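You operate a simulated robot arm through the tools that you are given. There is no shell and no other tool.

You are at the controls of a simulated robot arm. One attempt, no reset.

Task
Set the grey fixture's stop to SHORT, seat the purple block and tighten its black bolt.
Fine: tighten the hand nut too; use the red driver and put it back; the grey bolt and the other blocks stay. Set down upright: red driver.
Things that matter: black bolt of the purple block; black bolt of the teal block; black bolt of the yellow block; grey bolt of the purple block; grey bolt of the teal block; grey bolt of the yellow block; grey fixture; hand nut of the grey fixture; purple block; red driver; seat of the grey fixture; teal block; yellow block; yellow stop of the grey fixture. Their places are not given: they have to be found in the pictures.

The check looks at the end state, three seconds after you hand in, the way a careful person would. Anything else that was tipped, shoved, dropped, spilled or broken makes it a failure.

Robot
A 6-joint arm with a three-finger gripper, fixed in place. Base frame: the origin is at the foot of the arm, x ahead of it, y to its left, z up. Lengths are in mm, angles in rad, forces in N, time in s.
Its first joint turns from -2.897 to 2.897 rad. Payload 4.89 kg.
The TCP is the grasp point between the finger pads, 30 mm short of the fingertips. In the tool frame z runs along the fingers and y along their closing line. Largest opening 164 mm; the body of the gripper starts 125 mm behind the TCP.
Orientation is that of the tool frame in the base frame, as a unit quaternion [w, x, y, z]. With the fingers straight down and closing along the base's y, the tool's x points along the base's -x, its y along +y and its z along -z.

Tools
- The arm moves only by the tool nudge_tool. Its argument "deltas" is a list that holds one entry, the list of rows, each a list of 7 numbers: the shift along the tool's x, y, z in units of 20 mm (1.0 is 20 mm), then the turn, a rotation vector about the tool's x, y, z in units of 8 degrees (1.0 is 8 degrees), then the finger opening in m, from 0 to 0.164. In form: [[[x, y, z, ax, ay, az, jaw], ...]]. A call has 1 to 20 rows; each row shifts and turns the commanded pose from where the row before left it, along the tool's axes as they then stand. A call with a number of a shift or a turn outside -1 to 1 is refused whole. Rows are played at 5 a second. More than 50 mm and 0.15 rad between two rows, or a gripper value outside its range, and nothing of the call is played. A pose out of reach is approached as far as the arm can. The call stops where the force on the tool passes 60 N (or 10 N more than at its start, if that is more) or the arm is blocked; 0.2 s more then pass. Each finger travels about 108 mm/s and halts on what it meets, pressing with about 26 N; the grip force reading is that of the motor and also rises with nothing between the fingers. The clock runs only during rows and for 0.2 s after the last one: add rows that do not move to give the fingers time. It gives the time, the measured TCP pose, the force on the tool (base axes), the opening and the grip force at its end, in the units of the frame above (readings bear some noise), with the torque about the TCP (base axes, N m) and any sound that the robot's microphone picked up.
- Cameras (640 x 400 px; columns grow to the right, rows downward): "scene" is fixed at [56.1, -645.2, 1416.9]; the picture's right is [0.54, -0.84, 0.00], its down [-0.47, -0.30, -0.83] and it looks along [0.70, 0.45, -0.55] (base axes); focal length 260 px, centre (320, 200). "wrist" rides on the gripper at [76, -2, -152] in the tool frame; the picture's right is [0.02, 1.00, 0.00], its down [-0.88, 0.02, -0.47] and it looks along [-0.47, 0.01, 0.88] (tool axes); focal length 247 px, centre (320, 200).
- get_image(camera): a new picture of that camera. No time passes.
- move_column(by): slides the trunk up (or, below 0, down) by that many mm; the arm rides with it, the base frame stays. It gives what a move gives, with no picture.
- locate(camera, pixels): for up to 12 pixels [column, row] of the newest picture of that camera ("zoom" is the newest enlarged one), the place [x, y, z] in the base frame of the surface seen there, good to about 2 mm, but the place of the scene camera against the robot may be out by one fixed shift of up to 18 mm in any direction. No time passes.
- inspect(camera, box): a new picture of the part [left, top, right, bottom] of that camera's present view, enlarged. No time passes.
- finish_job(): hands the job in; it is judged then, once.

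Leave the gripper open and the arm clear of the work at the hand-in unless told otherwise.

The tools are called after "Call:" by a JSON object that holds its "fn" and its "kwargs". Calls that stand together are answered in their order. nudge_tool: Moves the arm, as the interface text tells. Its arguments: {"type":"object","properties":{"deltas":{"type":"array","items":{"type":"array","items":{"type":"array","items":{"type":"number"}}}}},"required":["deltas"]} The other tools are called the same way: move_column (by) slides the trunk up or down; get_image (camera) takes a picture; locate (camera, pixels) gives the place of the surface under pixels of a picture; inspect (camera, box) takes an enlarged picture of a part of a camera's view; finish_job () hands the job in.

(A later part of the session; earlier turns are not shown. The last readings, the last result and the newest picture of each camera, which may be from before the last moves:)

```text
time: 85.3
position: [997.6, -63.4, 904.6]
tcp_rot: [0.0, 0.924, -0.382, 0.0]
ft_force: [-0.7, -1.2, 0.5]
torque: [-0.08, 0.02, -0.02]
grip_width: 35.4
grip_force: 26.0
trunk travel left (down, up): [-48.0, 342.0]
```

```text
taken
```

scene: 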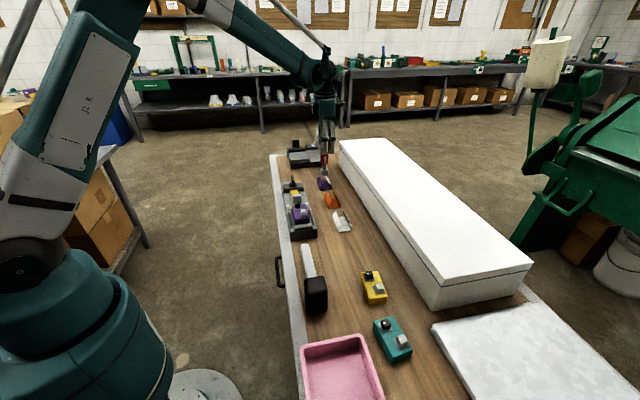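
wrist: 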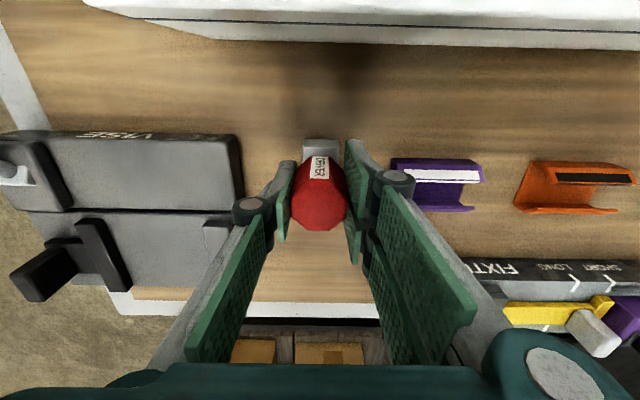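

Gripped at 35.4 mm. Lifting with the column.

Call:
{"fn": "move_column", "kwargs": {"by": 127}}

Call:
{"fn": "get_image", "kwargs": {"camera": "wrist"}}

Call:
{"fn": "inspect", "kwargs": {"camera": "scene", "box": [280, 60, 380, 200]}}

```text
time: 86.8
position: [999.0, -63.5, 1031.3]
tcp_rot: [0.0, 0.924, -0.382, 0.0]
ft_force: [0.8, -0.1, -1.3]
torque: [0.0, 0.01, 0.01]
grip_width: 35.6
grip_force: 26.1
trunk travel left (down, up): [-175.0, 215.0]
```

```text
taken
```

wrist: 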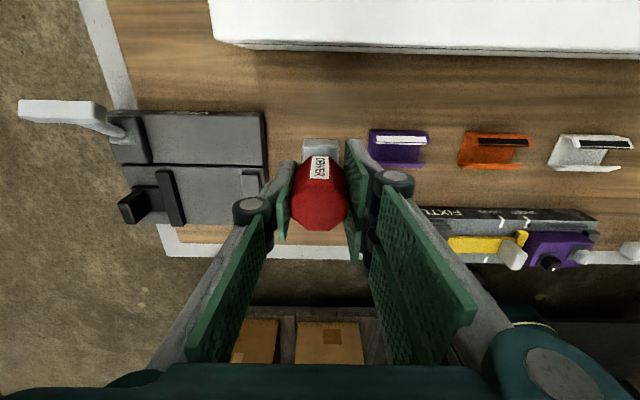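

```text
2.86 times, centred on (330, 130) of scene
```

zoom: 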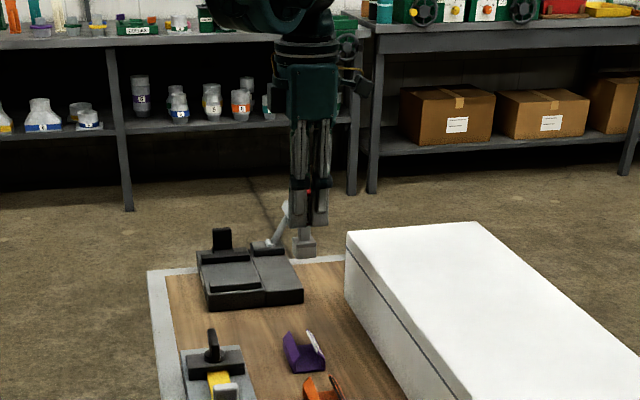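

The driver hangs upright. I'll fly to a spot 80 mm short of the bolt so the camera can see the bolt past the driver.

Call:
{"fn": "nudge_tool", "kwargs": {"deltas": [[[-0.254, 0.9305, 0, 0, 0, 0, 0.02], [-0.254, 0.9305, 0, 0, 0, 0, 0.02], [-0.254, 0.9305, 0, 0, 0, 0, 0.02], [-0.254, 0.9305, 0, 0, 0, 0, 0.02], [-0.254, 0.9305, 0, 0, 0, 0, 0.02], [-0.254, 0.9305, 0, 0, 0, 0, 0.02], [-0.254, 0.9305, 0, 0, 0, 0, 0.02], [-0.254, 0.9305, 0, 0, 0, 0, 0.02], [-0.254, 0.9305, 0, 0, 0, 0, 0.02], [-0.254, 0.9305, 0, 0, 0, 0, 0.02], [-0.254, 0.9305, 0, 0, 0, 0, 0.02], [-0.254, 0.9305, 0, 0, 0, 0, 0.02], [-0.254, 0.9305, 0, 0, 0, 0, 0.02], [-0.254, 0.9305, 0, 0, 0, 0, 0.02], [-0.254, 0.9305, 0, 0, 0, 0, 0.02], [-0.254, 0.9305, 0, 0, 0, 0, 0.02], [-0.254, 0.9305, 0, 0, 0, 0, 0.02], [-0.254, 0.9305, 0, 0, 0, 0, 0.02], [-0.254, 0.9305, 0, 0, 0, 0, 0.02], [0, 0, 0, 0, 0, 0, 0.02]]]}}

Call:
{"fn": "get_image", "kwargs": {"camera": "wrist"}}

Call:
{"fn": "inspect", "kwargs": {"camera": "wrist", "box": [260, 120, 380, 280]}}

```text
time: 91.0
position: [680.1, -245.4, 1032.9]
tcp_rot: [0.0, 0.924, -0.383, 0.0]
ft_force: [0.3, 0.8, -0.5]
torque: [-0.03, -0.03, 0.01]
grip_width: 35.7
grip_force: 25.7
trunk travel left (down, up): [-175.0, 215.0]
```

```text
taken
```

wrist: 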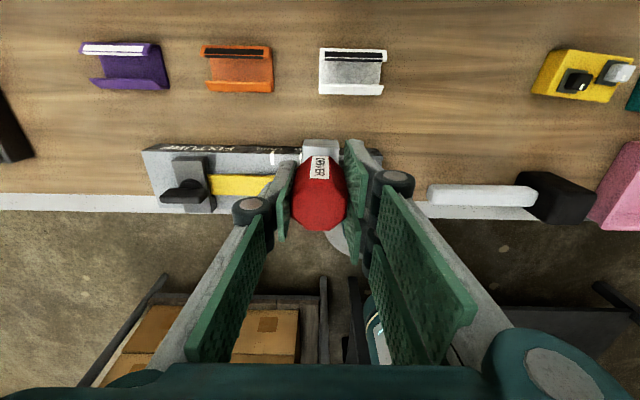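

```text
2.50 times, centred on (320, 200) of wrist
```

zoom: 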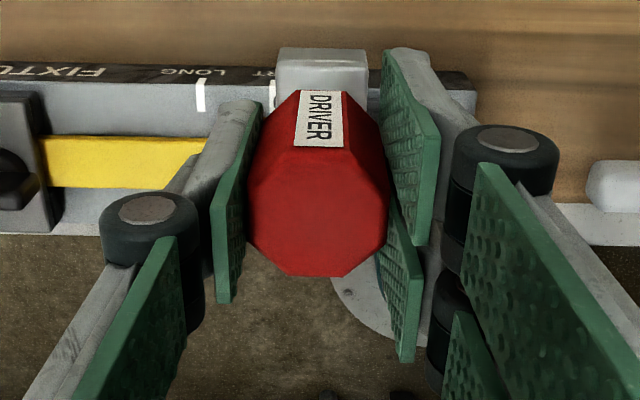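

The handle hides the bolt from this side. I'll cross to 80 mm beyond it, where it should show above the socket.

Call:
{"fn": "nudge_tool", "kwargs": {"deltas": [[[-0.9, 0, 0, 0, 0, 0, 0.02], [-0.9, 0, 0, 0, 0, 0, 0.02], [-0.9, 0, 0, 0, 0, 0, 0.02], [-0.9, 0, 0, 0, 0, 0, 0.02], [-0.9, 0, 0, 0, 0, 0, 0.02], [-0.9, 0, 0, 0, 0, 0, 0.02], [-0.9, 0, 0, 0, 0, 0, 0.02], [-0.9, 0, 0, 0, 0, 0, 0.02], [0, 0, 0, 0, 0, 0, 0.02], [0, 0, 0, 0, 0, 0, 0.02]]]}}

Call:
{"fn": "get_image", "kwargs": {"camera": "wrist"}}

Call:
{"fn": "inspect", "kwargs": {"camera": "wrist", "box": [260, 20, 380, 170]}}

```text
time: 93.2
position: [577.9, -143.7, 1032.8]
tcp_rot: [0.0, 0.924, -0.382, 0.001]
ft_force: [-0.2, -0.8, -1.0]
torque: [0.0, -0.03, 0.01]
grip_width: 35.6
grip_force: 26.1
trunk travel left (down, up): [-175.0, 215.0]
```

```text
taken
```

wrist: 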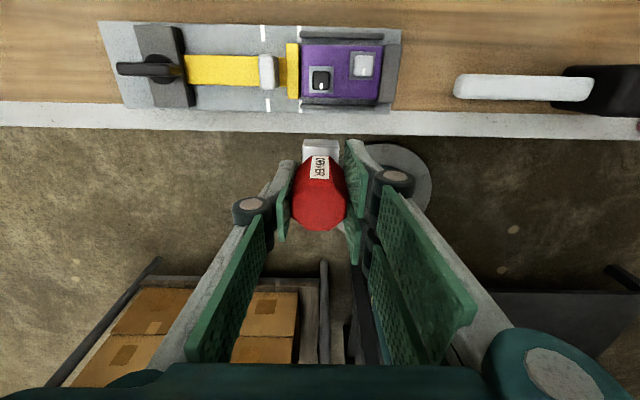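

```text
2.67 times, centred on (320, 95) of wrist
```

zoom: 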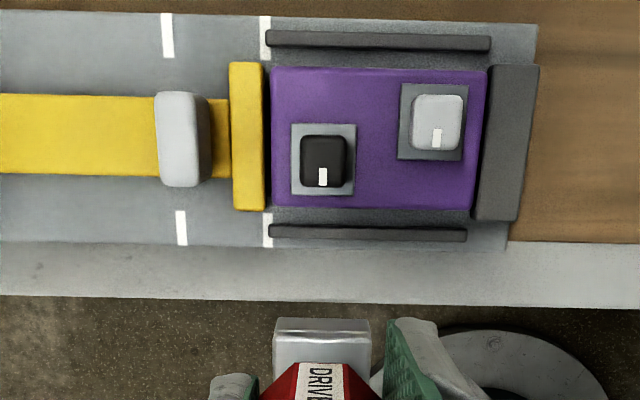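

A clear top view. Locating the head, the washer and the driver's socket.

Call:
{"fn": "locate", "kwargs": {"camera": "zoom", "pixels": [[324, 152], [310, 145], [338, 145], [310, 178], [338, 178], [324, 160], [296, 128], [353, 128], [296, 191], [353, 191], [320, 345], [322, 178]]}}

Call:
{"fn": "locate", "kwargs": {"camera": "wrist", "pixels": [[305, 142], [337, 142], [321, 150], [303, 155], [320, 195], [292, 195], [345, 195]]}}

```text
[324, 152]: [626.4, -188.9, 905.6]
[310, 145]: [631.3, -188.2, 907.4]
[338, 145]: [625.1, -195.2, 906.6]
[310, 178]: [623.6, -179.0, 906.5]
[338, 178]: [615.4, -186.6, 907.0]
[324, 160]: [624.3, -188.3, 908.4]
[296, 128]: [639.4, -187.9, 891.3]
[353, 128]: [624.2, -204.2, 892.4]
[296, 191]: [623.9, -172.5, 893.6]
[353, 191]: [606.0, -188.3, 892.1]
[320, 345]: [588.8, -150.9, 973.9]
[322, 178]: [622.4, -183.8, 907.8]
```

```text
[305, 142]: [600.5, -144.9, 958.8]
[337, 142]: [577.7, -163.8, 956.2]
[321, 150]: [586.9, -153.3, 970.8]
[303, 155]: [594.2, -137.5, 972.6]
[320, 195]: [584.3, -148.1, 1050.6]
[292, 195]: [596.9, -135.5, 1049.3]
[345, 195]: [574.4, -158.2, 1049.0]
```

Bolt head is at about (623,-188.4) and the socket axis is about 1 mm off TCP along tool x. I'll move over the bolt, then lower the socket to just above the head and check with the scene camera.

Call:
{"fn": "nudge_tool", "kwargs": {"deltas": [[[0.777, -0.002, 0, 0, 0, 0, 0.02], [0.777, -0.002, 0, 0, 0, 0, 0.02], [0.777, -0.002, 0, 0, 0, 0, 0.02], [0.777, 0, 0, 0, 0, 0, 0.02], [0, 0, 0.5, 0, 0, 0, 0.02], [0, 0, 0.5, 0, 0, 0, 0.02], [0, 0, 0.5, 0, 0, 0, 0.02], [0, 0, 0, 0, 0, 0, 0.02], [0, 0, 0, 0, 0, 0, 0.02]]]}}

Call:
{"fn": "get_image", "kwargs": {"camera": "wrist"}}

Call:
{"fn": "inspect", "kwargs": {"camera": "wrist", "box": [260, 90, 380, 250]}}

Call:
{"fn": "inspect", "kwargs": {"camera": "scene", "box": [275, 180, 335, 240]}}

```text
time: 95.2
position: [622.5, -187.6, 1002.1]
tcp_rot: [-0.001, 0.924, -0.382, 0.0]
ft_force: [0.2, 0.0, -1.3]
torque: [0.05, 0.03, 0.03]
grip_width: 35.6
grip_force: 26.2
trunk travel left (down, up): [-175.0, 215.0]
```

```text
taken
```

wrist: 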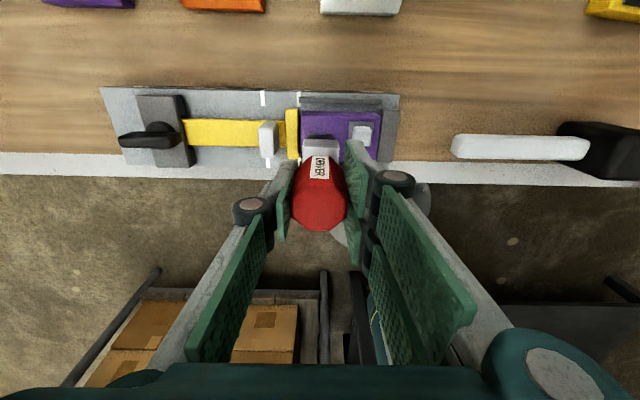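

```text
2.50 times, centred on (320, 170) of wrist
```

zoom: 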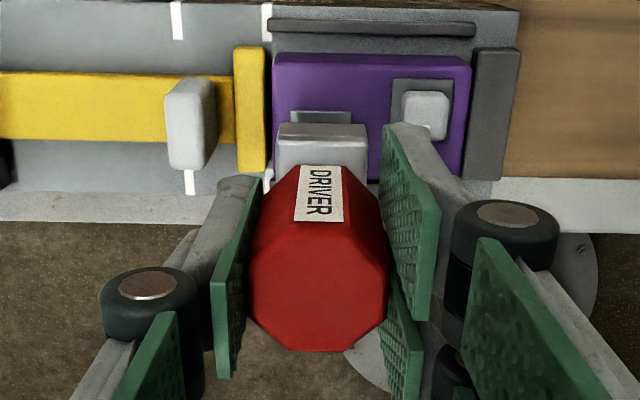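

```text
6.67 times, centred on (305, 210) of scene
```

zoom: 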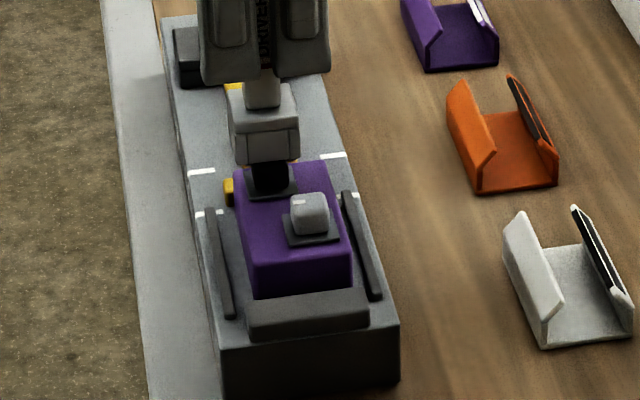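

The socket is aligned over the head in both views. Descending in small steps while watching the force.

Call:
{"fn": "nudge_tool", "kwargs": {"deltas": [[[0, 0, 0.2, 0, 0, 0, 0.02], [0, 0, 0.15, 0, 0, 0, 0.02], [0, 0, 0.1, 0, 0, 0, 0.02], [0, 0, 0.1, 0, 0, 0, 0.02], [0, 0, 0, 0, 0, 0, 0.02]]]}}

```text
time: 96.4
position: [623.0, -187.0, 991.3]
tcp_rot: [0.0, 0.924, -0.382, 0.0]
ft_force: [-4.2, -2.3, 33.5]
torque: [-0.31, -0.03, -0.01]
grip_width: 35.7
grip_force: 26.0
trunk travel left (down, up): [-175.0, 215.0]
```

33 N at socket bottom z≈906, so it's resting on the head's rim and not yet over it. I'll back up 1.5 mm and look.

Call:
{"fn": "nudge_tool", "kwargs": {"deltas": [[[0, 0, -0.08, 0, 0, 0, 0.02], [0, 0, 0, 0, 0, 0, 0.02]]]}}

Call:
{"fn": "inspect", "kwargs": {"camera": "wrist", "box": [280, 120, 370, 220]}}

Call:
{"fn": "inspect", "kwargs": {"camera": "scene", "box": [285, 185, 325, 225]}}

```text
time: 97.0
position: [622.7, -187.2, 992.1]
tcp_rot: [0.0, 0.924, -0.382, 0.0]
ft_force: [-0.6, 0.2, -1.2]
torque: [-0.01, 0.02, -0.03]
grip_width: 35.8
grip_force: 26.4
trunk travel left (down, up): [-175.0, 215.0]
```

```text
4.00 times, centred on (325, 170) of wrist
```

zoom: 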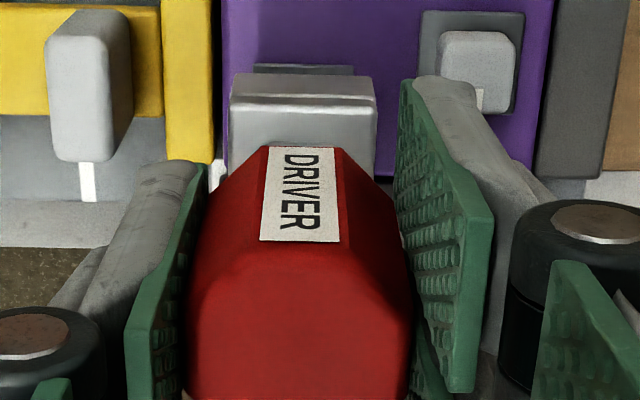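

```text
10.00 times, centred on (305, 205) of scene
```

zoom: 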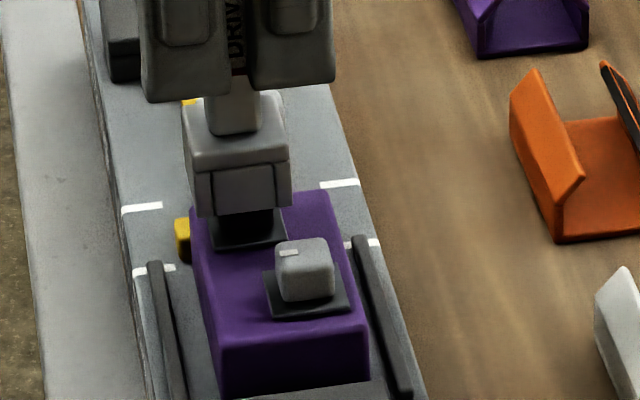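

The scene view suggests the head is about 1 mm further toward +tool x, which agrees with the torque. I'll shift +1.2 mm in x and try again gently.

Call:
{"fn": "nudge_tool", "kwargs": {"deltas": [[[0.06, -0.02, 0, 0, 0, 0, 0.02], [0, 0, 0.05, 0, 0, 0, 0.02], [0, 0, 0.05, 0, 0, 0, 0.02], [0, 0, 0, 0, 0, 0, 0.02]]]}}

```text
time: 98.0
position: [623.2, -188.1, 990.0]
tcp_rot: [0.0, 0.924, -0.382, 0.0]
ft_force: [0.3, 0.2, -1.4]
torque: [-0.02, -0.01, -0.02]
grip_width: 35.5
grip_force: 25.8
trunk travel left (down, up): [-175.0, 215.0]
```

No contact at z=990 now, so the socket is going over the head. Continuing down.

Call:
{"fn": "nudge_tool", "kwargs": {"deltas": [[[0, 0, 0.06, 0, 0, 0, 0.02], [0, 0, 0.06, 0, 0, 0, 0.02], [0, 0, 0, 0, 0, 0, 0.02]]]}}

Call:
{"fn": "inspect", "kwargs": {"camera": "scene", "box": [285, 185, 325, 225]}}

```text
time: 98.8
position: [623.6, -187.7, 988.4]
tcp_rot: [0.0, 0.924, -0.382, 0.0]
ft_force: [-0.8, 0.1, -1.5]
torque: [0.03, 0.0, 0.0]
grip_width: 35.5
grip_force: 25.9
trunk travel left (down, up): [-175.0, 215.0]
```

```text
10.00 times, centred on (305, 205) of scene
```

zoom: 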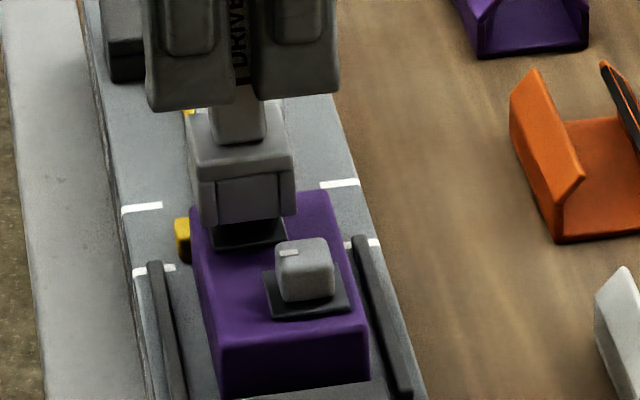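

The socket is going on. Continuing down toward the washer.

Call:
{"fn": "nudge_tool", "kwargs": {"deltas": [[[0, 0, 0.08, 0, 0, 0, 0.02], [0, 0, 0.08, 0, 0, 0, 0.02], [0, 0, 0.08, 0, 0, 0, 0.02], [0, 0, 0.08, 0, 0, 0, 0.02], [0, 0, 0, 0, 0, 0, 0.02]]]}}

```text
time: 100.0
position: [621.8, -187.4, 982.4]
tcp_rot: [0.001, 0.924, -0.382, 0.0]
ft_force: [-0.6, 0.6, -1.6]
torque: [-0.02, -0.03, 0.0]
grip_width: 35.7
grip_force: 25.9
trunk travel left (down, up): [-175.0, 215.0]
```

Call:
{"fn": "nudge_tool", "kwargs": {"deltas": [[[0, 0, 0.05, 0, 0, 0, 0.02], [0, 0, 0.05, 0, 0, 0, 0.02], [0, 0, 0.04, 0, 0, 0, 0.02], [0, 0, 0, 0, 0, 0, 0.02]]]}}

Call:
{"fn": "inspect", "kwargs": {"camera": "scene", "box": [285, 185, 325, 225]}}

```text
time: 101.0
position: [623.6, -187.4, 978.9]
tcp_rot: [0.0, 0.924, -0.381, 0.0]
ft_force: [-0.5, -0.3, -1.2]
torque: [0.01, 0.03, -0.03]
grip_width: 35.7
grip_force: 25.8
trunk travel left (down, up): [-175.0, 215.0]
```

```text
10.00 times, centred on (305, 205) of scene
```

zoom: 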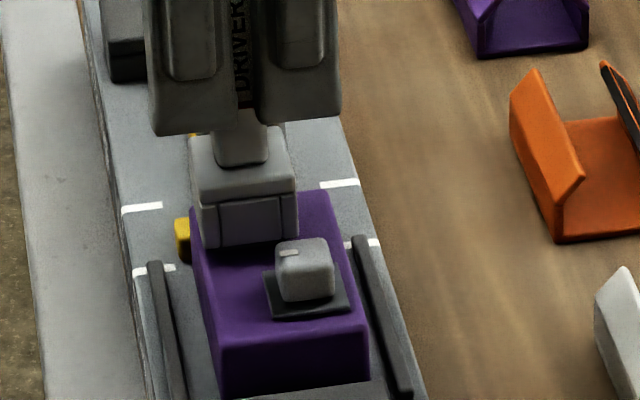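

The socket is fully over the head, with its bottom at the washer. I'll turn clockwise in small steps, watching torque.

Call:
{"fn": "nudge_tool", "kwargs": {"deltas": [[[0, 0, 0.03, 0, 0, 0, 0.02], [0, 0, 0, 0, 0, 0.4, 0.02], [0, 0, 0, 0, 0, 0.4, 0.02], [0, 0, 0, 0, 0, 0.4, 0.02], [0, 0, 0, 0, 0, 0, 0.02]]]}}

Call:
{"fn": "inspect", "kwargs": {"camera": "scene", "box": [285, 185, 325, 225]}}

```text
time: 102.2
position: [623.1, -187.3, 979.1]
tcp_rot: [-0.001, 0.889, -0.459, 0.0]
ft_force: [1.8, -0.7, 0.0]
torque: [-0.03, -0.18, 0.01]
grip_width: 35.4
grip_force: 26.4
trunk travel left (down, up): [-175.0, 215.0]
```

```text
10.00 times, centred on (305, 205) of scene
```

zoom: 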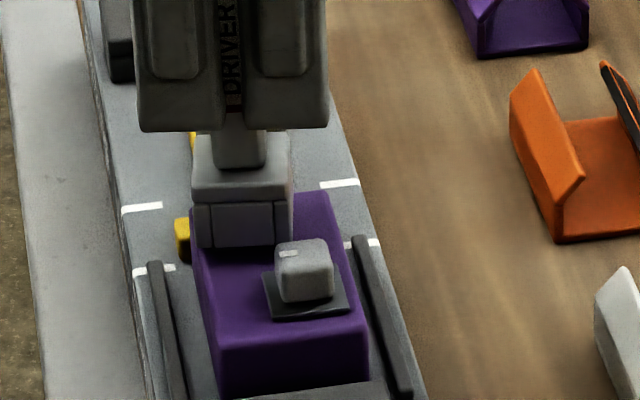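

Call:
{"fn": "nudge_tool", "kwargs": {"deltas": [[[0, 0, 0, 0, 0, 0.5, 0.02], [0, 0, 0, 0, 0, 0.5, 0.02], [0, 0, 0, 0, 0, 0.5, 0.02], [0, 0, 0, 0, 0, 0.5, 0.02], [0, 0, 0, 0, 0, 0, 0.02]]]}}

Call:
{"fn": "inspect", "kwargs": {"camera": "scene", "box": [285, 185, 325, 225]}}

```text
time: 103.4
position: [623.9, -187.8, 979.2]
tcp_rot: [0.0, 0.816, -0.578, 0.0]
ft_force: [1.4, -0.3, -1.4]
torque: [-0.05, -0.03, 0.03]
grip_width: 35.4
grip_force: 25.8
trunk travel left (down, up): [-175.0, 215.0]
```

```text
10.00 times, centred on (305, 205) of scene
```

zoom: 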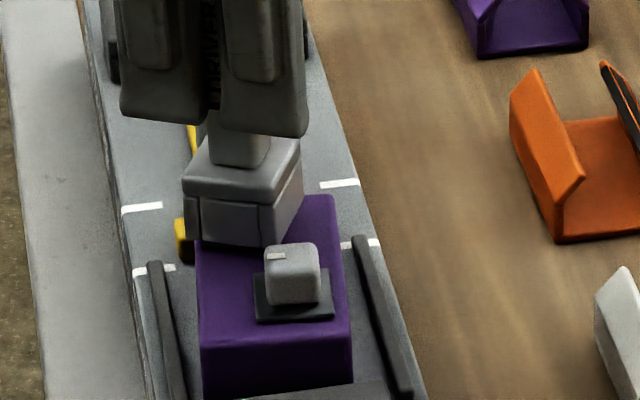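

The block is turning with the driver: it's loose in its pocket and will rotate until the rails hold it. I'll press down lightly so seat friction helps, keep turning and check.

Call:
{"fn": "nudge_tool", "kwargs": {"deltas": [[[0, 0, 0.05, 0, 0, 0, 0.02], [0, 0, 0.03, 0, 0, 0.4, 0.02], [0, 0, 0, 0, 0, 0.4, 0.02], [0, 0, 0, 0, 0, 0, 0.02]]]}}

Call:
{"fn": "inspect", "kwargs": {"camera": "scene", "box": [285, 185, 325, 225]}}

Call:
{"fn": "get_image", "kwargs": {"camera": "wrist"}}

```text
time: 104.4
position: [623.3, -188.1, 977.5]
tcp_rot: [0.0, 0.783, -0.622, 0.0]
ft_force: [0.2, -2.3, 19.7]
torque: [0.03, -0.17, -0.01]
grip_width: 35.5
grip_force: 25.9
trunk travel left (down, up): [-175.0, 215.0]
```

```text
10.00 times, centred on (305, 205) of scene
```

zoom: 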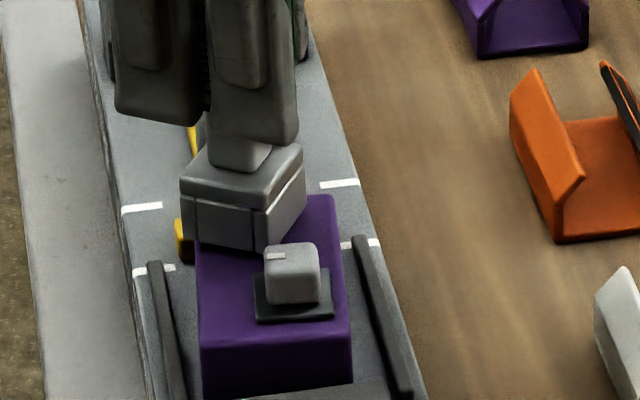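

```text
taken
```

wrist: 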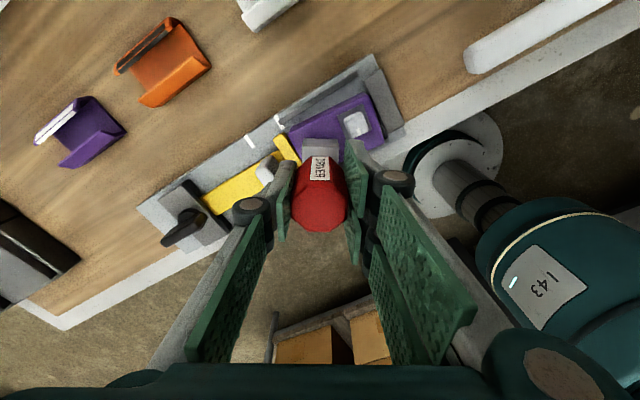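

With 20 N down the block stayed put while the driver turned, so the bolt is now turning in the block. Continuing clockwise.

Call:
{"fn": "nudge_tool", "kwargs": {"deltas": [[[0, 0, 0, 0, 0, 0.4, 0.02], [0, 0, 0, 0, 0, 0.4, 0.02], [0, 0, 0, 0, 0, 0.4, 0.02], [0, 0, 0, 0, 0, 0.4, 0.02], [0, 0, 0, 0, 0, 0, 0.02]]]}}

Call:
{"fn": "inspect", "kwargs": {"camera": "scene", "box": [285, 185, 325, 225]}}

```text
time: 105.6
position: [622.8, -188.5, 975.9]
tcp_rot: [0.0, 0.708, -0.706, 0.0]
ft_force: [0.1, -9.8, 21.5]
torque: [-0.4, -0.06, 0.0]
grip_width: 35.7
grip_force: 26.1
trunk travel left (down, up): [-175.0, 215.0]
```

```text
10.00 times, centred on (305, 205) of scene
```

zoom: 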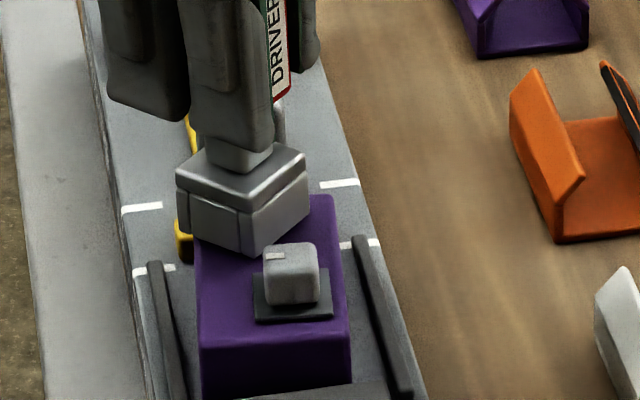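

Call:
{"fn": "nudge_tool", "kwargs": {"deltas": [[[0.025, 0, 0, 0, 0, 0.5, 0.02], [0, 0, 0, 0, 0, 0.5, 0.02], [0, 0, 0, 0, 0, 0.5, 0.02], [0, 0, 0, 0, 0, 0.5, 0.02], [0, 0, 0, 0, 0, 0.5, 0.02], [0, 0, 0, 0, 0, 0, 0.02]]]}}

Call:
{"fn": "inspect", "kwargs": {"camera": "scene", "box": [285, 185, 325, 225]}}

```text
time: 107.0
position: [621.9, -188.4, 976.4]
tcp_rot: [0.0, -0.575, 0.818, 0.0]
ft_force: [3.4, 2.5, 10.9]
torque: [0.38, -0.29, 0.0]
grip_width: 35.5
grip_force: 25.9
trunk travel left (down, up): [-175.0, 215.0]
```

```text
10.00 times, centred on (305, 205) of scene
```

zoom: 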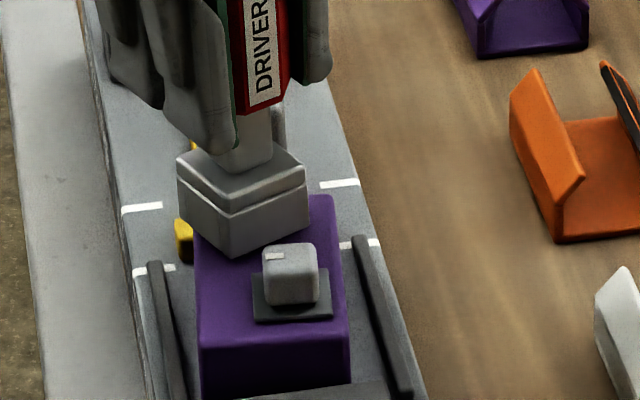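

Call:
{"fn": "nudge_tool", "kwargs": {"deltas": [[[0, 0, 0.03, 0, 0, 0.5, 0.02], [0, 0, 0, 0, 0, 0.5, 0.02], [0, 0, 0, 0, 0, 0.5, 0.02], [0, 0, 0, 0, 0, 0.5, 0.02], [0, 0, 0, 0, 0, 0.5, 0.02], [0, 0, 0, 0, 0, 0, 0.02]]]}}

Call:
{"fn": "inspect", "kwargs": {"camera": "scene", "box": [285, 185, 325, 225]}}

```text
time: 108.4
position: [622.9, -188.9, 977.3]
tcp_rot: [0.0, -0.424, 0.906, 0.001]
ft_force: [-1.2, -0.9, 22.8]
torque: [0.15, -0.07, 0.01]
grip_width: 35.4
grip_force: 26.0
trunk travel left (down, up): [-175.0, 215.0]
```

```text
10.00 times, centred on (305, 205) of scene
```

zoom: 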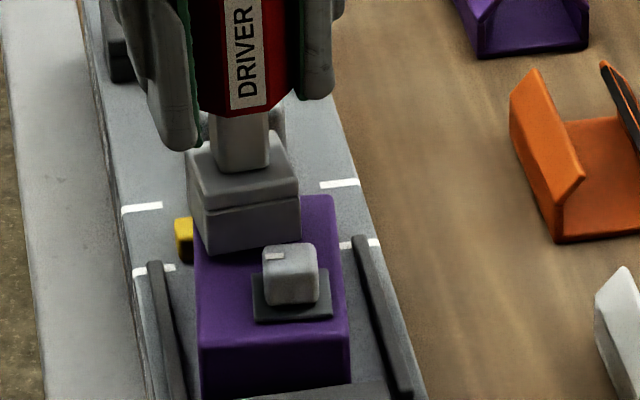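

Call:
{"fn": "nudge_tool", "kwargs": {"deltas": [[[0, 0, 0, 0, 0, 0.5, 0.02], [0, 0, 0, 0, 0, 0.5, 0.02], [0, 0, 0, 0, 0, 0.5, 0.02], [0, 0, 0, 0, 0, 0.5, 0.02], [0, 0, 0, 0, 0, 0.5, 0.02], [0, 0, 0, 0, 0, 0, 0.02]]]}}

Call:
{"fn": "inspect", "kwargs": {"camera": "scene", "box": [285, 185, 325, 225]}}

```text
time: 109.8
position: [623.2, -189.2, 977.4]
tcp_rot: [0.0, -0.26, 0.966, 0.001]
ft_force: [-2.8, -0.6, 16.3]
torque: [0.16, 0.07, 0.03]
grip_width: 35.7
grip_force: 25.6
trunk travel left (down, up): [-175.0, 215.0]
```

```text
10.00 times, centred on (305, 205) of scene
```

zoom: 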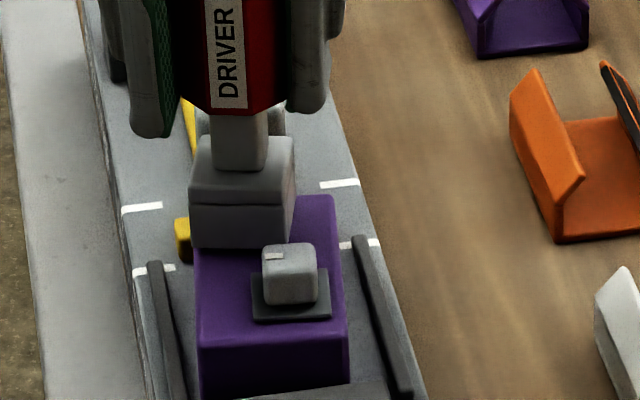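

Call:
{"fn": "nudge_tool", "kwargs": {"deltas": [[[0, 0, 0.02, 0, 0, 0.5, 0.02], [0, 0, 0, 0, 0, 0.5, 0.02], [0, 0, 0, 0, 0, 0.5, 0.02], [0, 0, 0, 0, 0, 0.5, 0.02], [0, 0, 0, 0, 0, 0.5, 0.02], [0, 0, 0, 0, 0, 0, 0.02]]]}}

Call:
{"fn": "inspect", "kwargs": {"camera": "scene", "box": [285, 185, 325, 225]}}

```text
time: 111.2
position: [624.2, -189.0, 974.9]
tcp_rot: [0.0, -0.089, 0.996, -0.001]
ft_force: [6.8, 0.3, 1.3]
torque: [0.06, -0.48, 0.54]
grip_width: 37.6
grip_force: 25.9
trunk travel left (down, up): [-175.0, 215.0]
```

```text
10.00 times, centred on (305, 205) of scene
```

zoom: 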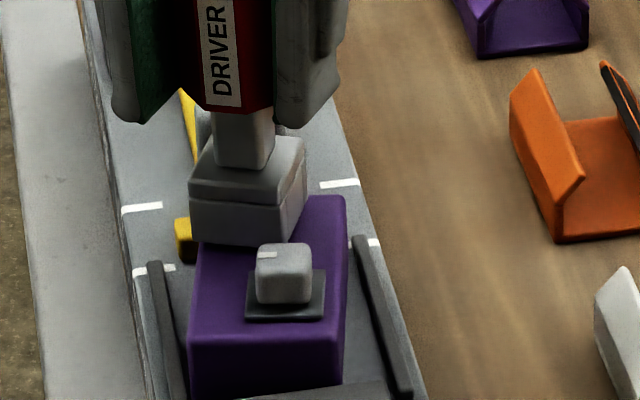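

Torque rose to 0.54 N·m and the handle began to turn in the jaws (37.6 mm), so the bolt has reached its end. I'll back the tool off 7° to square the handle in the jaws.

Call:
{"fn": "nudge_tool", "kwargs": {"deltas": [[[0, 0, 0, 0, 0, -0.45, 0.02], [0, 0, 0, 0, 0, -0.45, 0.02], [0, 0, 0, 0, 0, 0, 0.02]]]}}

Call:
{"fn": "inspect", "kwargs": {"camera": "scene", "box": [285, 185, 325, 225]}}

Call:
{"fn": "get_image", "kwargs": {"camera": "wrist"}}

```text
time: 112.0
position: [622.6, -189.0, 974.8]
tcp_rot: [0.0, -0.152, 0.988, 0.0]
ft_force: [-0.4, -0.7, -1.9]
torque: [0.0, 0.04, 0.01]
grip_width: 37.4
grip_force: 26.1
trunk travel left (down, up): [-175.0, 215.0]
```

```text
10.00 times, centred on (305, 205) of scene
```

zoom: 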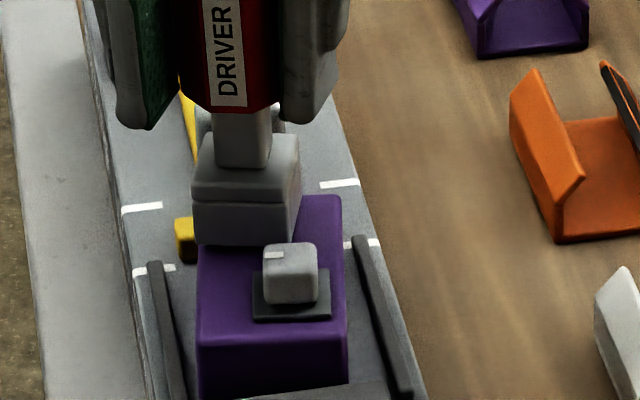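

```text
taken
```

wrist: 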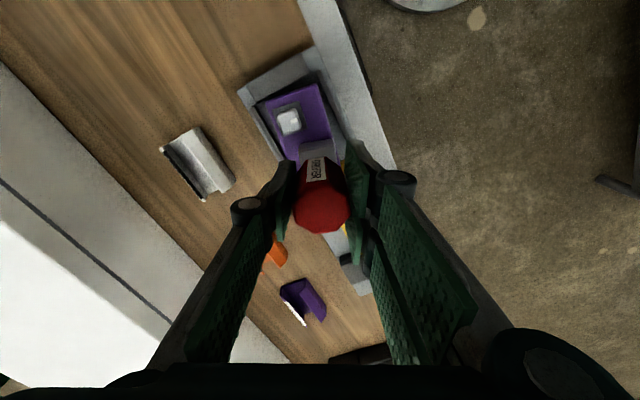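

I'll lift the driver straight off and inspect the bolt's tick mark.

Call:
{"fn": "nudge_tool", "kwargs": {"deltas": [[[0, 0, -0.2, 0, 0, 0, 0.02], [0, 0, -0.4, 0, 0, 0, 0.02], [0, 0, -0.5, 0, 0, 0, 0.02], [0, 0, -0.8, 0, 0, 0, 0.02], [0, 0, -0.9, 0, 0, 0, 0.02], [0, 0, 0, 0, 0, 0, 0.02]]]}}

Call:
{"fn": "inspect", "kwargs": {"camera": "scene", "box": [285, 185, 325, 225]}}

Call:
{"fn": "get_image", "kwargs": {"camera": "wrist"}}

```text
time: 113.4
position: [624.8, -188.9, 1031.6]
tcp_rot: [-0.001, -0.152, 0.988, 0.0]
ft_force: [-1.0, -0.1, -1.3]
torque: [-0.01, 0.0, -0.01]
grip_width: 37.5
grip_force: 26.2
trunk travel left (down, up): [-175.0, 215.0]
```

```text
10.00 times, centred on (305, 205) of scene
```

zoom: 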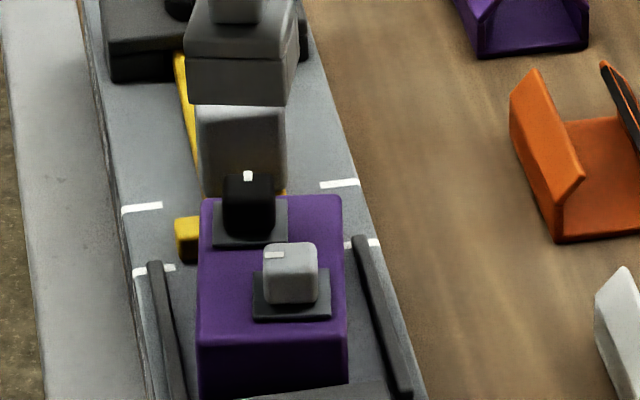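

```text
taken
```

wrist: 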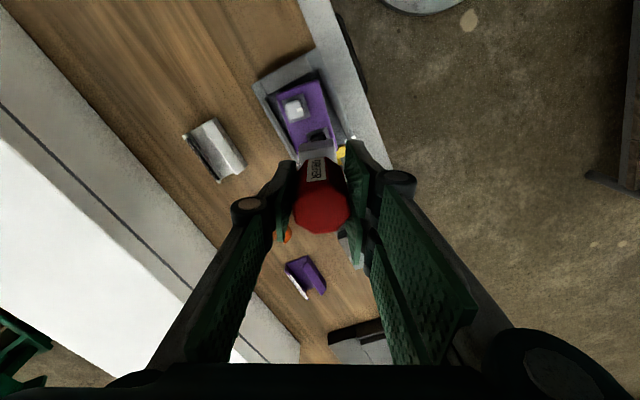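

The black bolt's tick has turned 90° clockwise relative to the grey one, so it's tight. Next I return the driver. I'll check how the handle sits in the jaws.

Call:
{"fn": "inspect", "kwargs": {"camera": "wrist", "box": [270, 140, 370, 250]}}

Call:
{"fn": "inspect", "kwargs": {"camera": "wrist", "box": [240, 40, 380, 170]}}

```text
3.64 times, centred on (320, 195) of wrist
```

zoom: 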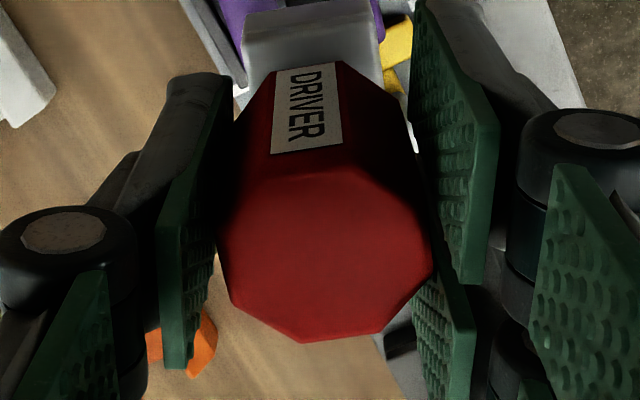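

```text
3.08 times, centred on (310, 105) of wrist
```

zoom: 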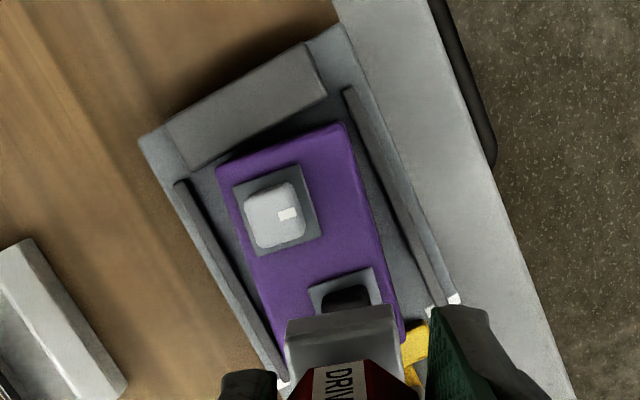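

The handle is twisted 8° in the jaws. I'll turn the tool back +109.5° so the driver regains its original heading, then travel to its spot.

Call:
{"fn": "nudge_tool", "kwargs": {"deltas": [[[0, 0, -0.3, 0, 0, -0.978, 0.02], [0, 0, 0, 0, 0, -0.978, 0.02], [0, 0, 0, 0, 0, -0.978, 0.02], [0, 0, 0, 0, 0, -0.978, 0.02], [0, 0, 0, 0, 0, -0.978, 0.02], [0, 0, 0, 0, 0, -0.978, 0.02], [0, 0, 0, 0, 0, -0.978, 0.02], [0, 0, 0, 0, 0, -0.978, 0.02], [0, 0, 0, 0, 0, -0.978, 0.02], [0, 0, 0, 0, 0, -0.978, 0.02], [0, 0, 0, 0, 0, -0.978, 0.02], [0, 0, 0, 0, 0, -0.978, 0.02], [0, 0, 0, 0, 0, -0.978, 0.02], [0, 0, 0, 0, 0, -0.978, 0.02], [0, 0, 0, 0, 0, 0, 0.02]]]}}

Call:
{"fn": "nudge_tool", "kwargs": {"deltas": [[[0.3277, -0.988, 0, 0, 0, 0, 0.02], [0.3277, -0.988, 0, 0, 0, 0, 0.02], [0.3277, -0.988, 0, 0, 0, 0, 0.02], [0.3277, -0.988, 0, 0, 0, 0, 0.02], [0.3277, -0.988, 0, 0, 0, 0, 0.02], [0.3277, -0.988, 0, 0, 0, 0, 0.02], [0.3277, -0.988, 0, 0, 0, 0, 0.02], [0.3277, -0.988, 0, 0, 0, 0, 0.02], [0.3277, -0.988, 0, 0, 0, 0, 0.02], [0.3277, -0.988, 0, 0, 0, 0, 0.02], [0.3277, -0.988, 0, 0, 0, 0, 0.02], [0.3277, -0.988, 0, 0, 0, 0, 0.02], [0.3277, -0.988, 0, 0, 0, 0, 0.02], [0.3277, -0.988, 0, 0, 0, 0, 0.02], [0.3277, -0.988, 0, 0, 0, 0, 0.02], [0.3277, -0.988, 0, 0, 0, 0, 0.02], [0.3277, -0.988, 0, 0, 0, 0, 0.02], [0.3277, -0.988, 0, 0, 0, 0, 0.02], [0.3277, -0.988, 0, 0, 0, 0, 0.02], [0, 0, 0, 0, 0, 0, 0.02]]]}}

Call:
{"fn": "nudge_tool", "kwargs": {"deltas": [[[0, 0, 0, 0, 0, 0, 0.02], [0, 0, 0, 0, 0, 0, 0.02]]]}}

Call:
{"fn": "get_image", "kwargs": {"camera": "wrist"}}

```text
time: 116.6
position: [622.8, -189.1, 1038.9]
tcp_rot: [0.0, 0.895, -0.446, -0.001]
ft_force: [0.9, 0.1, -1.1]
torque: [0.0, 0.01, -0.05]
grip_width: 37.5
grip_force: 26.5
trunk travel left (down, up): [-175.0, 215.0]
```

```text
time: 120.8
position: [999.8, -62.9, 1036.1]
tcp_rot: [0.0, 0.894, -0.447, -0.001]
ft_force: [0.5, -0.4, -1.4]
torque: [0.04, 0.04, -0.01]
grip_width: 37.0
grip_force: 26.2
trunk travel left (down, up): [-175.0, 215.0]
```

```text
time: 121.4
position: [1000.3, -61.9, 1038.1]
tcp_rot: [0.0, 0.895, -0.447, -0.001]
ft_force: [-0.1, 0.1, -1.1]
torque: [-0.02, -0.03, 0.03]
grip_width: 37.1
grip_force: 25.7
trunk travel left (down, up): [-175.0, 215.0]
```

```text
taken
```

wrist: 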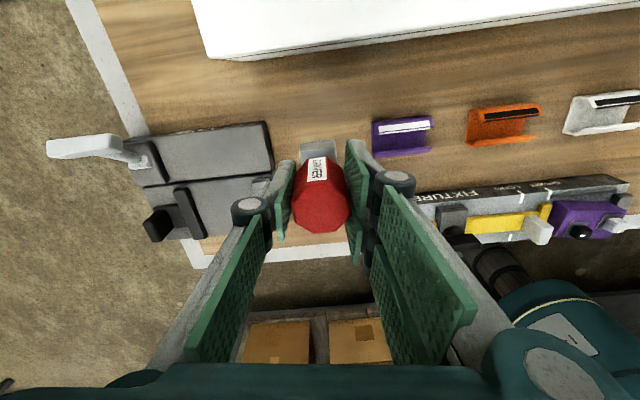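

Within 2 mm of the original spot. I'll trim and lower with the column to a few millimetres above the table.

Call:
{"fn": "nudge_tool", "kwargs": {"deltas": [[[-0.06, 0.08, 0, 0, 0, 0, 0.02], [0, 0, 0, 0, 0, 0, 0.02]]]}}

Call:
{"fn": "move_column", "kwargs": {"by": -125}}

Call:
{"fn": "inspect", "kwargs": {"camera": "scene", "box": [290, 130, 360, 200]}}

Call:
{"fn": "get_image", "kwargs": {"camera": "wrist"}}

```text
time: 122.0
position: [997.4, -62.7, 1038.8]
tcp_rot: [0.0, 0.895, -0.447, 0.0]
ft_force: [0.3, -0.3, -1.4]
torque: [-0.01, -0.03, 0.0]
grip_width: 36.9
grip_force: 26.0
trunk travel left (down, up): [-175.0, 215.0]
```

```text
time: 123.6
position: [998.9, -62.3, 912.4]
tcp_rot: [0.0, 0.895, -0.447, -0.001]
ft_force: [-0.1, -0.3, -1.2]
torque: [0.03, 0.01, 0.03]
grip_width: 36.8
grip_force: 26.0
trunk travel left (down, up): [-50.0, 340.0]
```

```text
5.71 times, centred on (325, 165) of scene
```

zoom: 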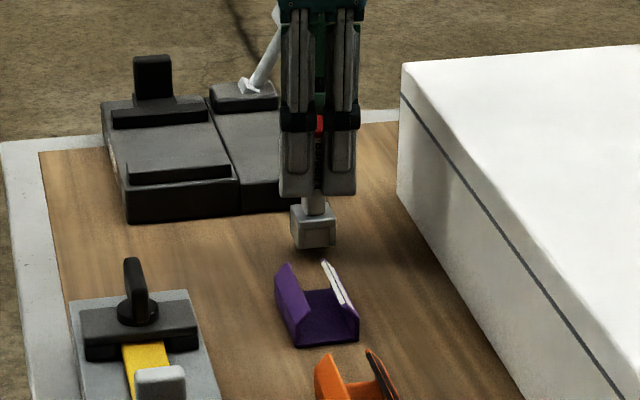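

```text
taken
```

wrist: 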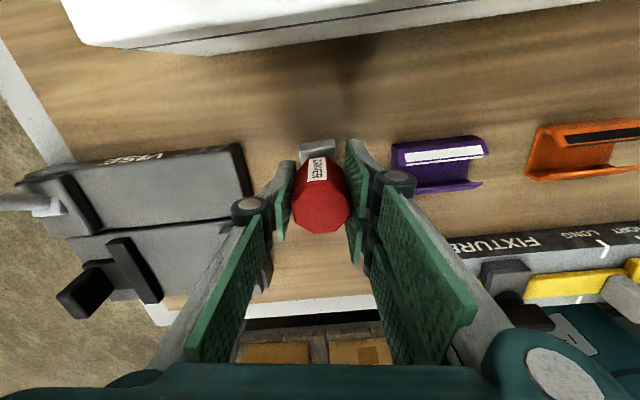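

Call:
{"fn": "move_column", "kwargs": {"by": -6}}

Call:
{"fn": "move_column", "kwargs": {"by": -2}}

```text
time: 124.1
position: [998.3, -62.2, 907.2]
tcp_rot: [0.0, 0.895, -0.447, 0.0]
ft_force: [0.4, 0.0, -1.4]
torque: [-0.01, 0.0, 0.01]
grip_width: 36.7
grip_force: 26.1
trunk travel left (down, up): [-44.0, 346.0]
```

```text
time: 124.6
position: [998.6, -61.5, 904.5]
tcp_rot: [0.0, 0.894, -0.447, 0.0]
ft_force: [-0.2, 0.3, -1.4]
torque: [0.02, -0.03, -0.02]
grip_width: 36.9
grip_force: 26.1
trunk travel left (down, up): [-42.0, 348.0]
```

Call:
{"fn": "move_column", "kwargs": {"by": -1.5}}

Call:
{"fn": "inspect", "kwargs": {"camera": "scene", "box": [305, 150, 345, 190]}}

```text
time: 125.1
position: [998.6, -62.6, 902.5]
tcp_rot: [0.0, 0.894, -0.448, 0.0]
ft_force: [0.6, -0.5, -0.8]
torque: [0.01, 0.05, -0.02]
grip_width: 36.9
grip_force: 26.0
trunk travel left (down, up): [-41.0, 350.0]
```

```text
10.00 times, centred on (325, 170) of scene
```

zoom: 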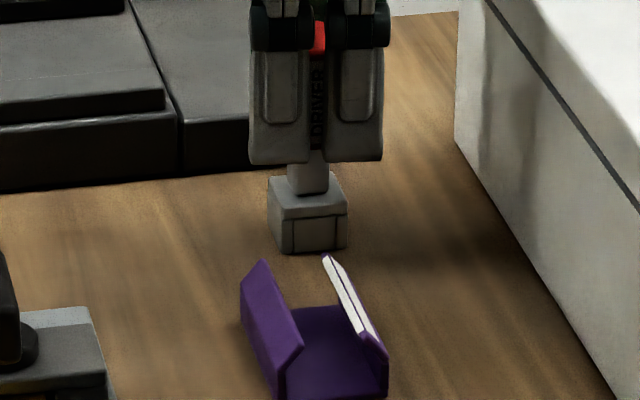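

Call:
{"fn": "move_column", "kwargs": {"by": -1}}

Call:
{"fn": "move_column", "kwargs": {"by": -1}}

```text
time: 125.7
position: [997.1, -61.9, 901.7]
tcp_rot: [0.0, 0.895, -0.447, 0.0]
ft_force: [2.4, 0.6, 4.2]
torque: [-0.13, -0.16, 0.05]
grip_width: 36.6
grip_force: 26.3
trunk travel left (down, up): [-40.0, 350.0]
```

```text
time: 126.2
position: [998.8, -60.1, 902.6]
tcp_rot: [0.0, 0.894, -0.448, 0.0]
ft_force: [8.1, 0.2, 20.0]
torque: [-0.3, -0.54, 0.15]
grip_width: 37.0
grip_force: 25.7
trunk travel left (down, up): [-39.0, 352.0]
```

It's standing on the table (20 N). I'll ease up 1 mm, then open slowly.

Call:
{"fn": "move_column", "kwargs": {"by": 1}}

Call:
{"fn": "nudge_tool", "kwargs": {"deltas": [[[0, 0, 0, 0, 0, 0, 0.037], [0, 0, 0, 0, 0, 0, 0.04], [0, 0, 0, 0, 0, 0, 0.045], [0, 0, 0, 0, 0, 0, 0.05], [0, 0, 0, 0, 0, 0, 0.06], [0, 0, 0, 0, 0, 0, 0.075], [0, 0, 0, 0, 0, 0, 0.09], [0, 0, 0, 0, 0, 0, 0.1], [0, 0, 0, 0, 0, 0, 0.1]]]}}

Call:
{"fn": "get_image", "kwargs": {"camera": "wrist"}}

Call:
{"fn": "inspect", "kwargs": {"camera": "scene", "box": [305, 140, 345, 190]}}

```text
time: 126.7
position: [998.1, -63.3, 903.1]
tcp_rot: [0.0, 0.894, -0.447, 0.0]
ft_force: [5.1, 1.9, 12.4]
torque: [-0.01, -0.38, 0.08]
grip_width: 36.8
grip_force: 26.0
trunk travel left (down, up): [-40.0, 350.0]
```

```text
time: 128.7
position: [998.2, -62.7, 901.1]
tcp_rot: [0.001, 0.895, -0.447, 0.0]
ft_force: [0.4, 0.1, -0.2]
torque: [0.0, -0.01, 0.01]
grip_width: 99.8
grip_force: 0.1
trunk travel left (down, up): [-40.0, 350.0]
```

```text
taken
```

wrist: 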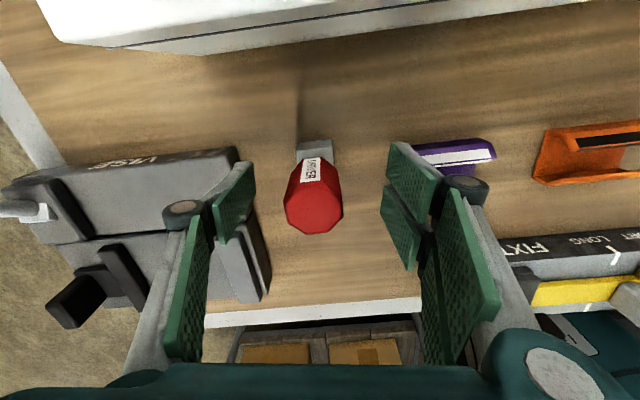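

```text
8.00 times, centred on (325, 165) of scene
```

zoom: 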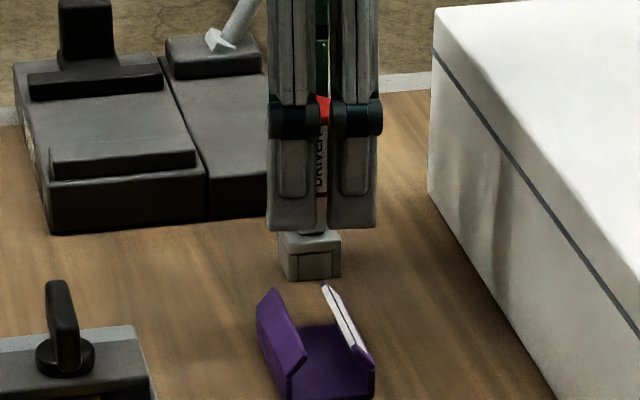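

The driver stands by itself. Raising the column clear and checking.

Call:
{"fn": "move_column", "kwargs": {"by": 130}}

Call:
{"fn": "get_image", "kwargs": {"camera": "wrist"}}

Call:
{"fn": "inspect", "kwargs": {"camera": "wrist", "box": [260, 60, 380, 180]}}

Call:
{"fn": "inspect", "kwargs": {"camera": "scene", "box": [305, 140, 345, 190]}}

```text
time: 130.2
position: [997.4, -62.1, 1031.4]
tcp_rot: [0.0, 0.894, -0.448, 0.001]
ft_force: [-0.1, -0.7, -1.1]
torque: [-0.01, 0.03, 0.0]
grip_width: 100.2
grip_force: 0.0
trunk travel left (down, up): [-170.0, 220.0]
```

```text
taken
```

wrist: 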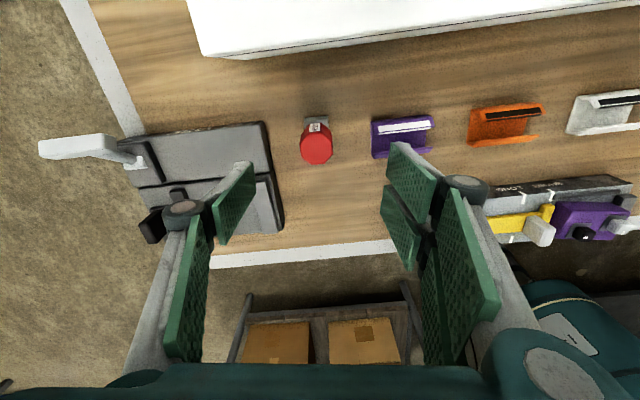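

```text
3.33 times, centred on (320, 120) of wrist
```

zoom: 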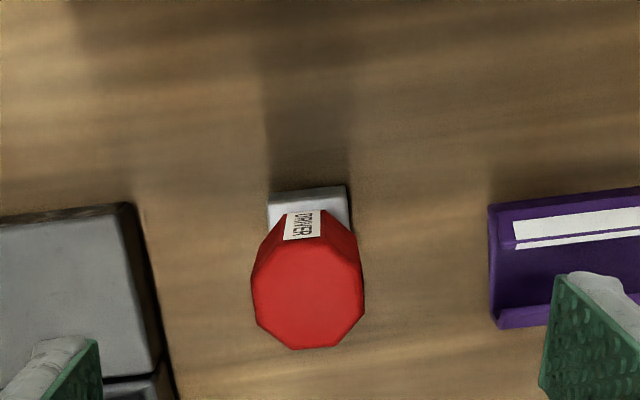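

```text
8.00 times, centred on (325, 165) of scene
```

zoom: 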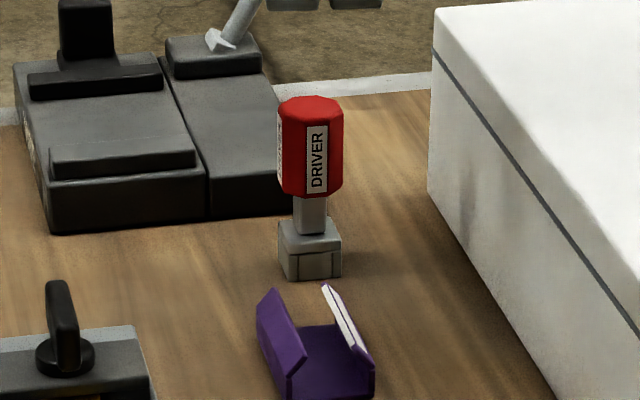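

Call:
{"fn": "locate", "kwargs": {"camera": "wrist", "pixels": [[316, 143], [303, 145], [329, 145], [316, 160]]}}

Call:
{"fn": "inspect", "kwargs": {"camera": "scene", "box": [275, 170, 335, 240]}}

```text
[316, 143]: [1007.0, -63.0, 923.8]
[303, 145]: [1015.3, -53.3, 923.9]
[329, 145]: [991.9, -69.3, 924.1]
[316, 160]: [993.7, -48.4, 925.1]
```

```text
5.71 times, centred on (305, 205) of scene
```

zoom: 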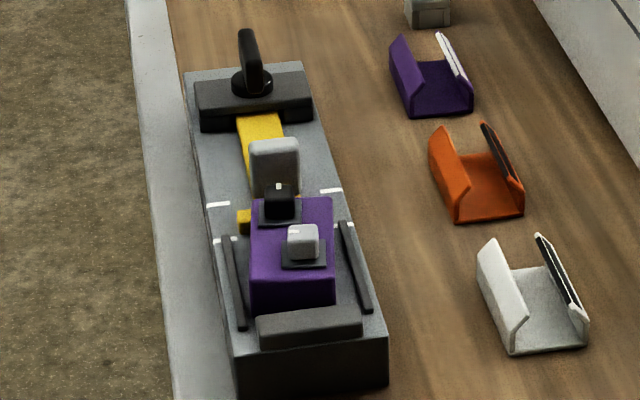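

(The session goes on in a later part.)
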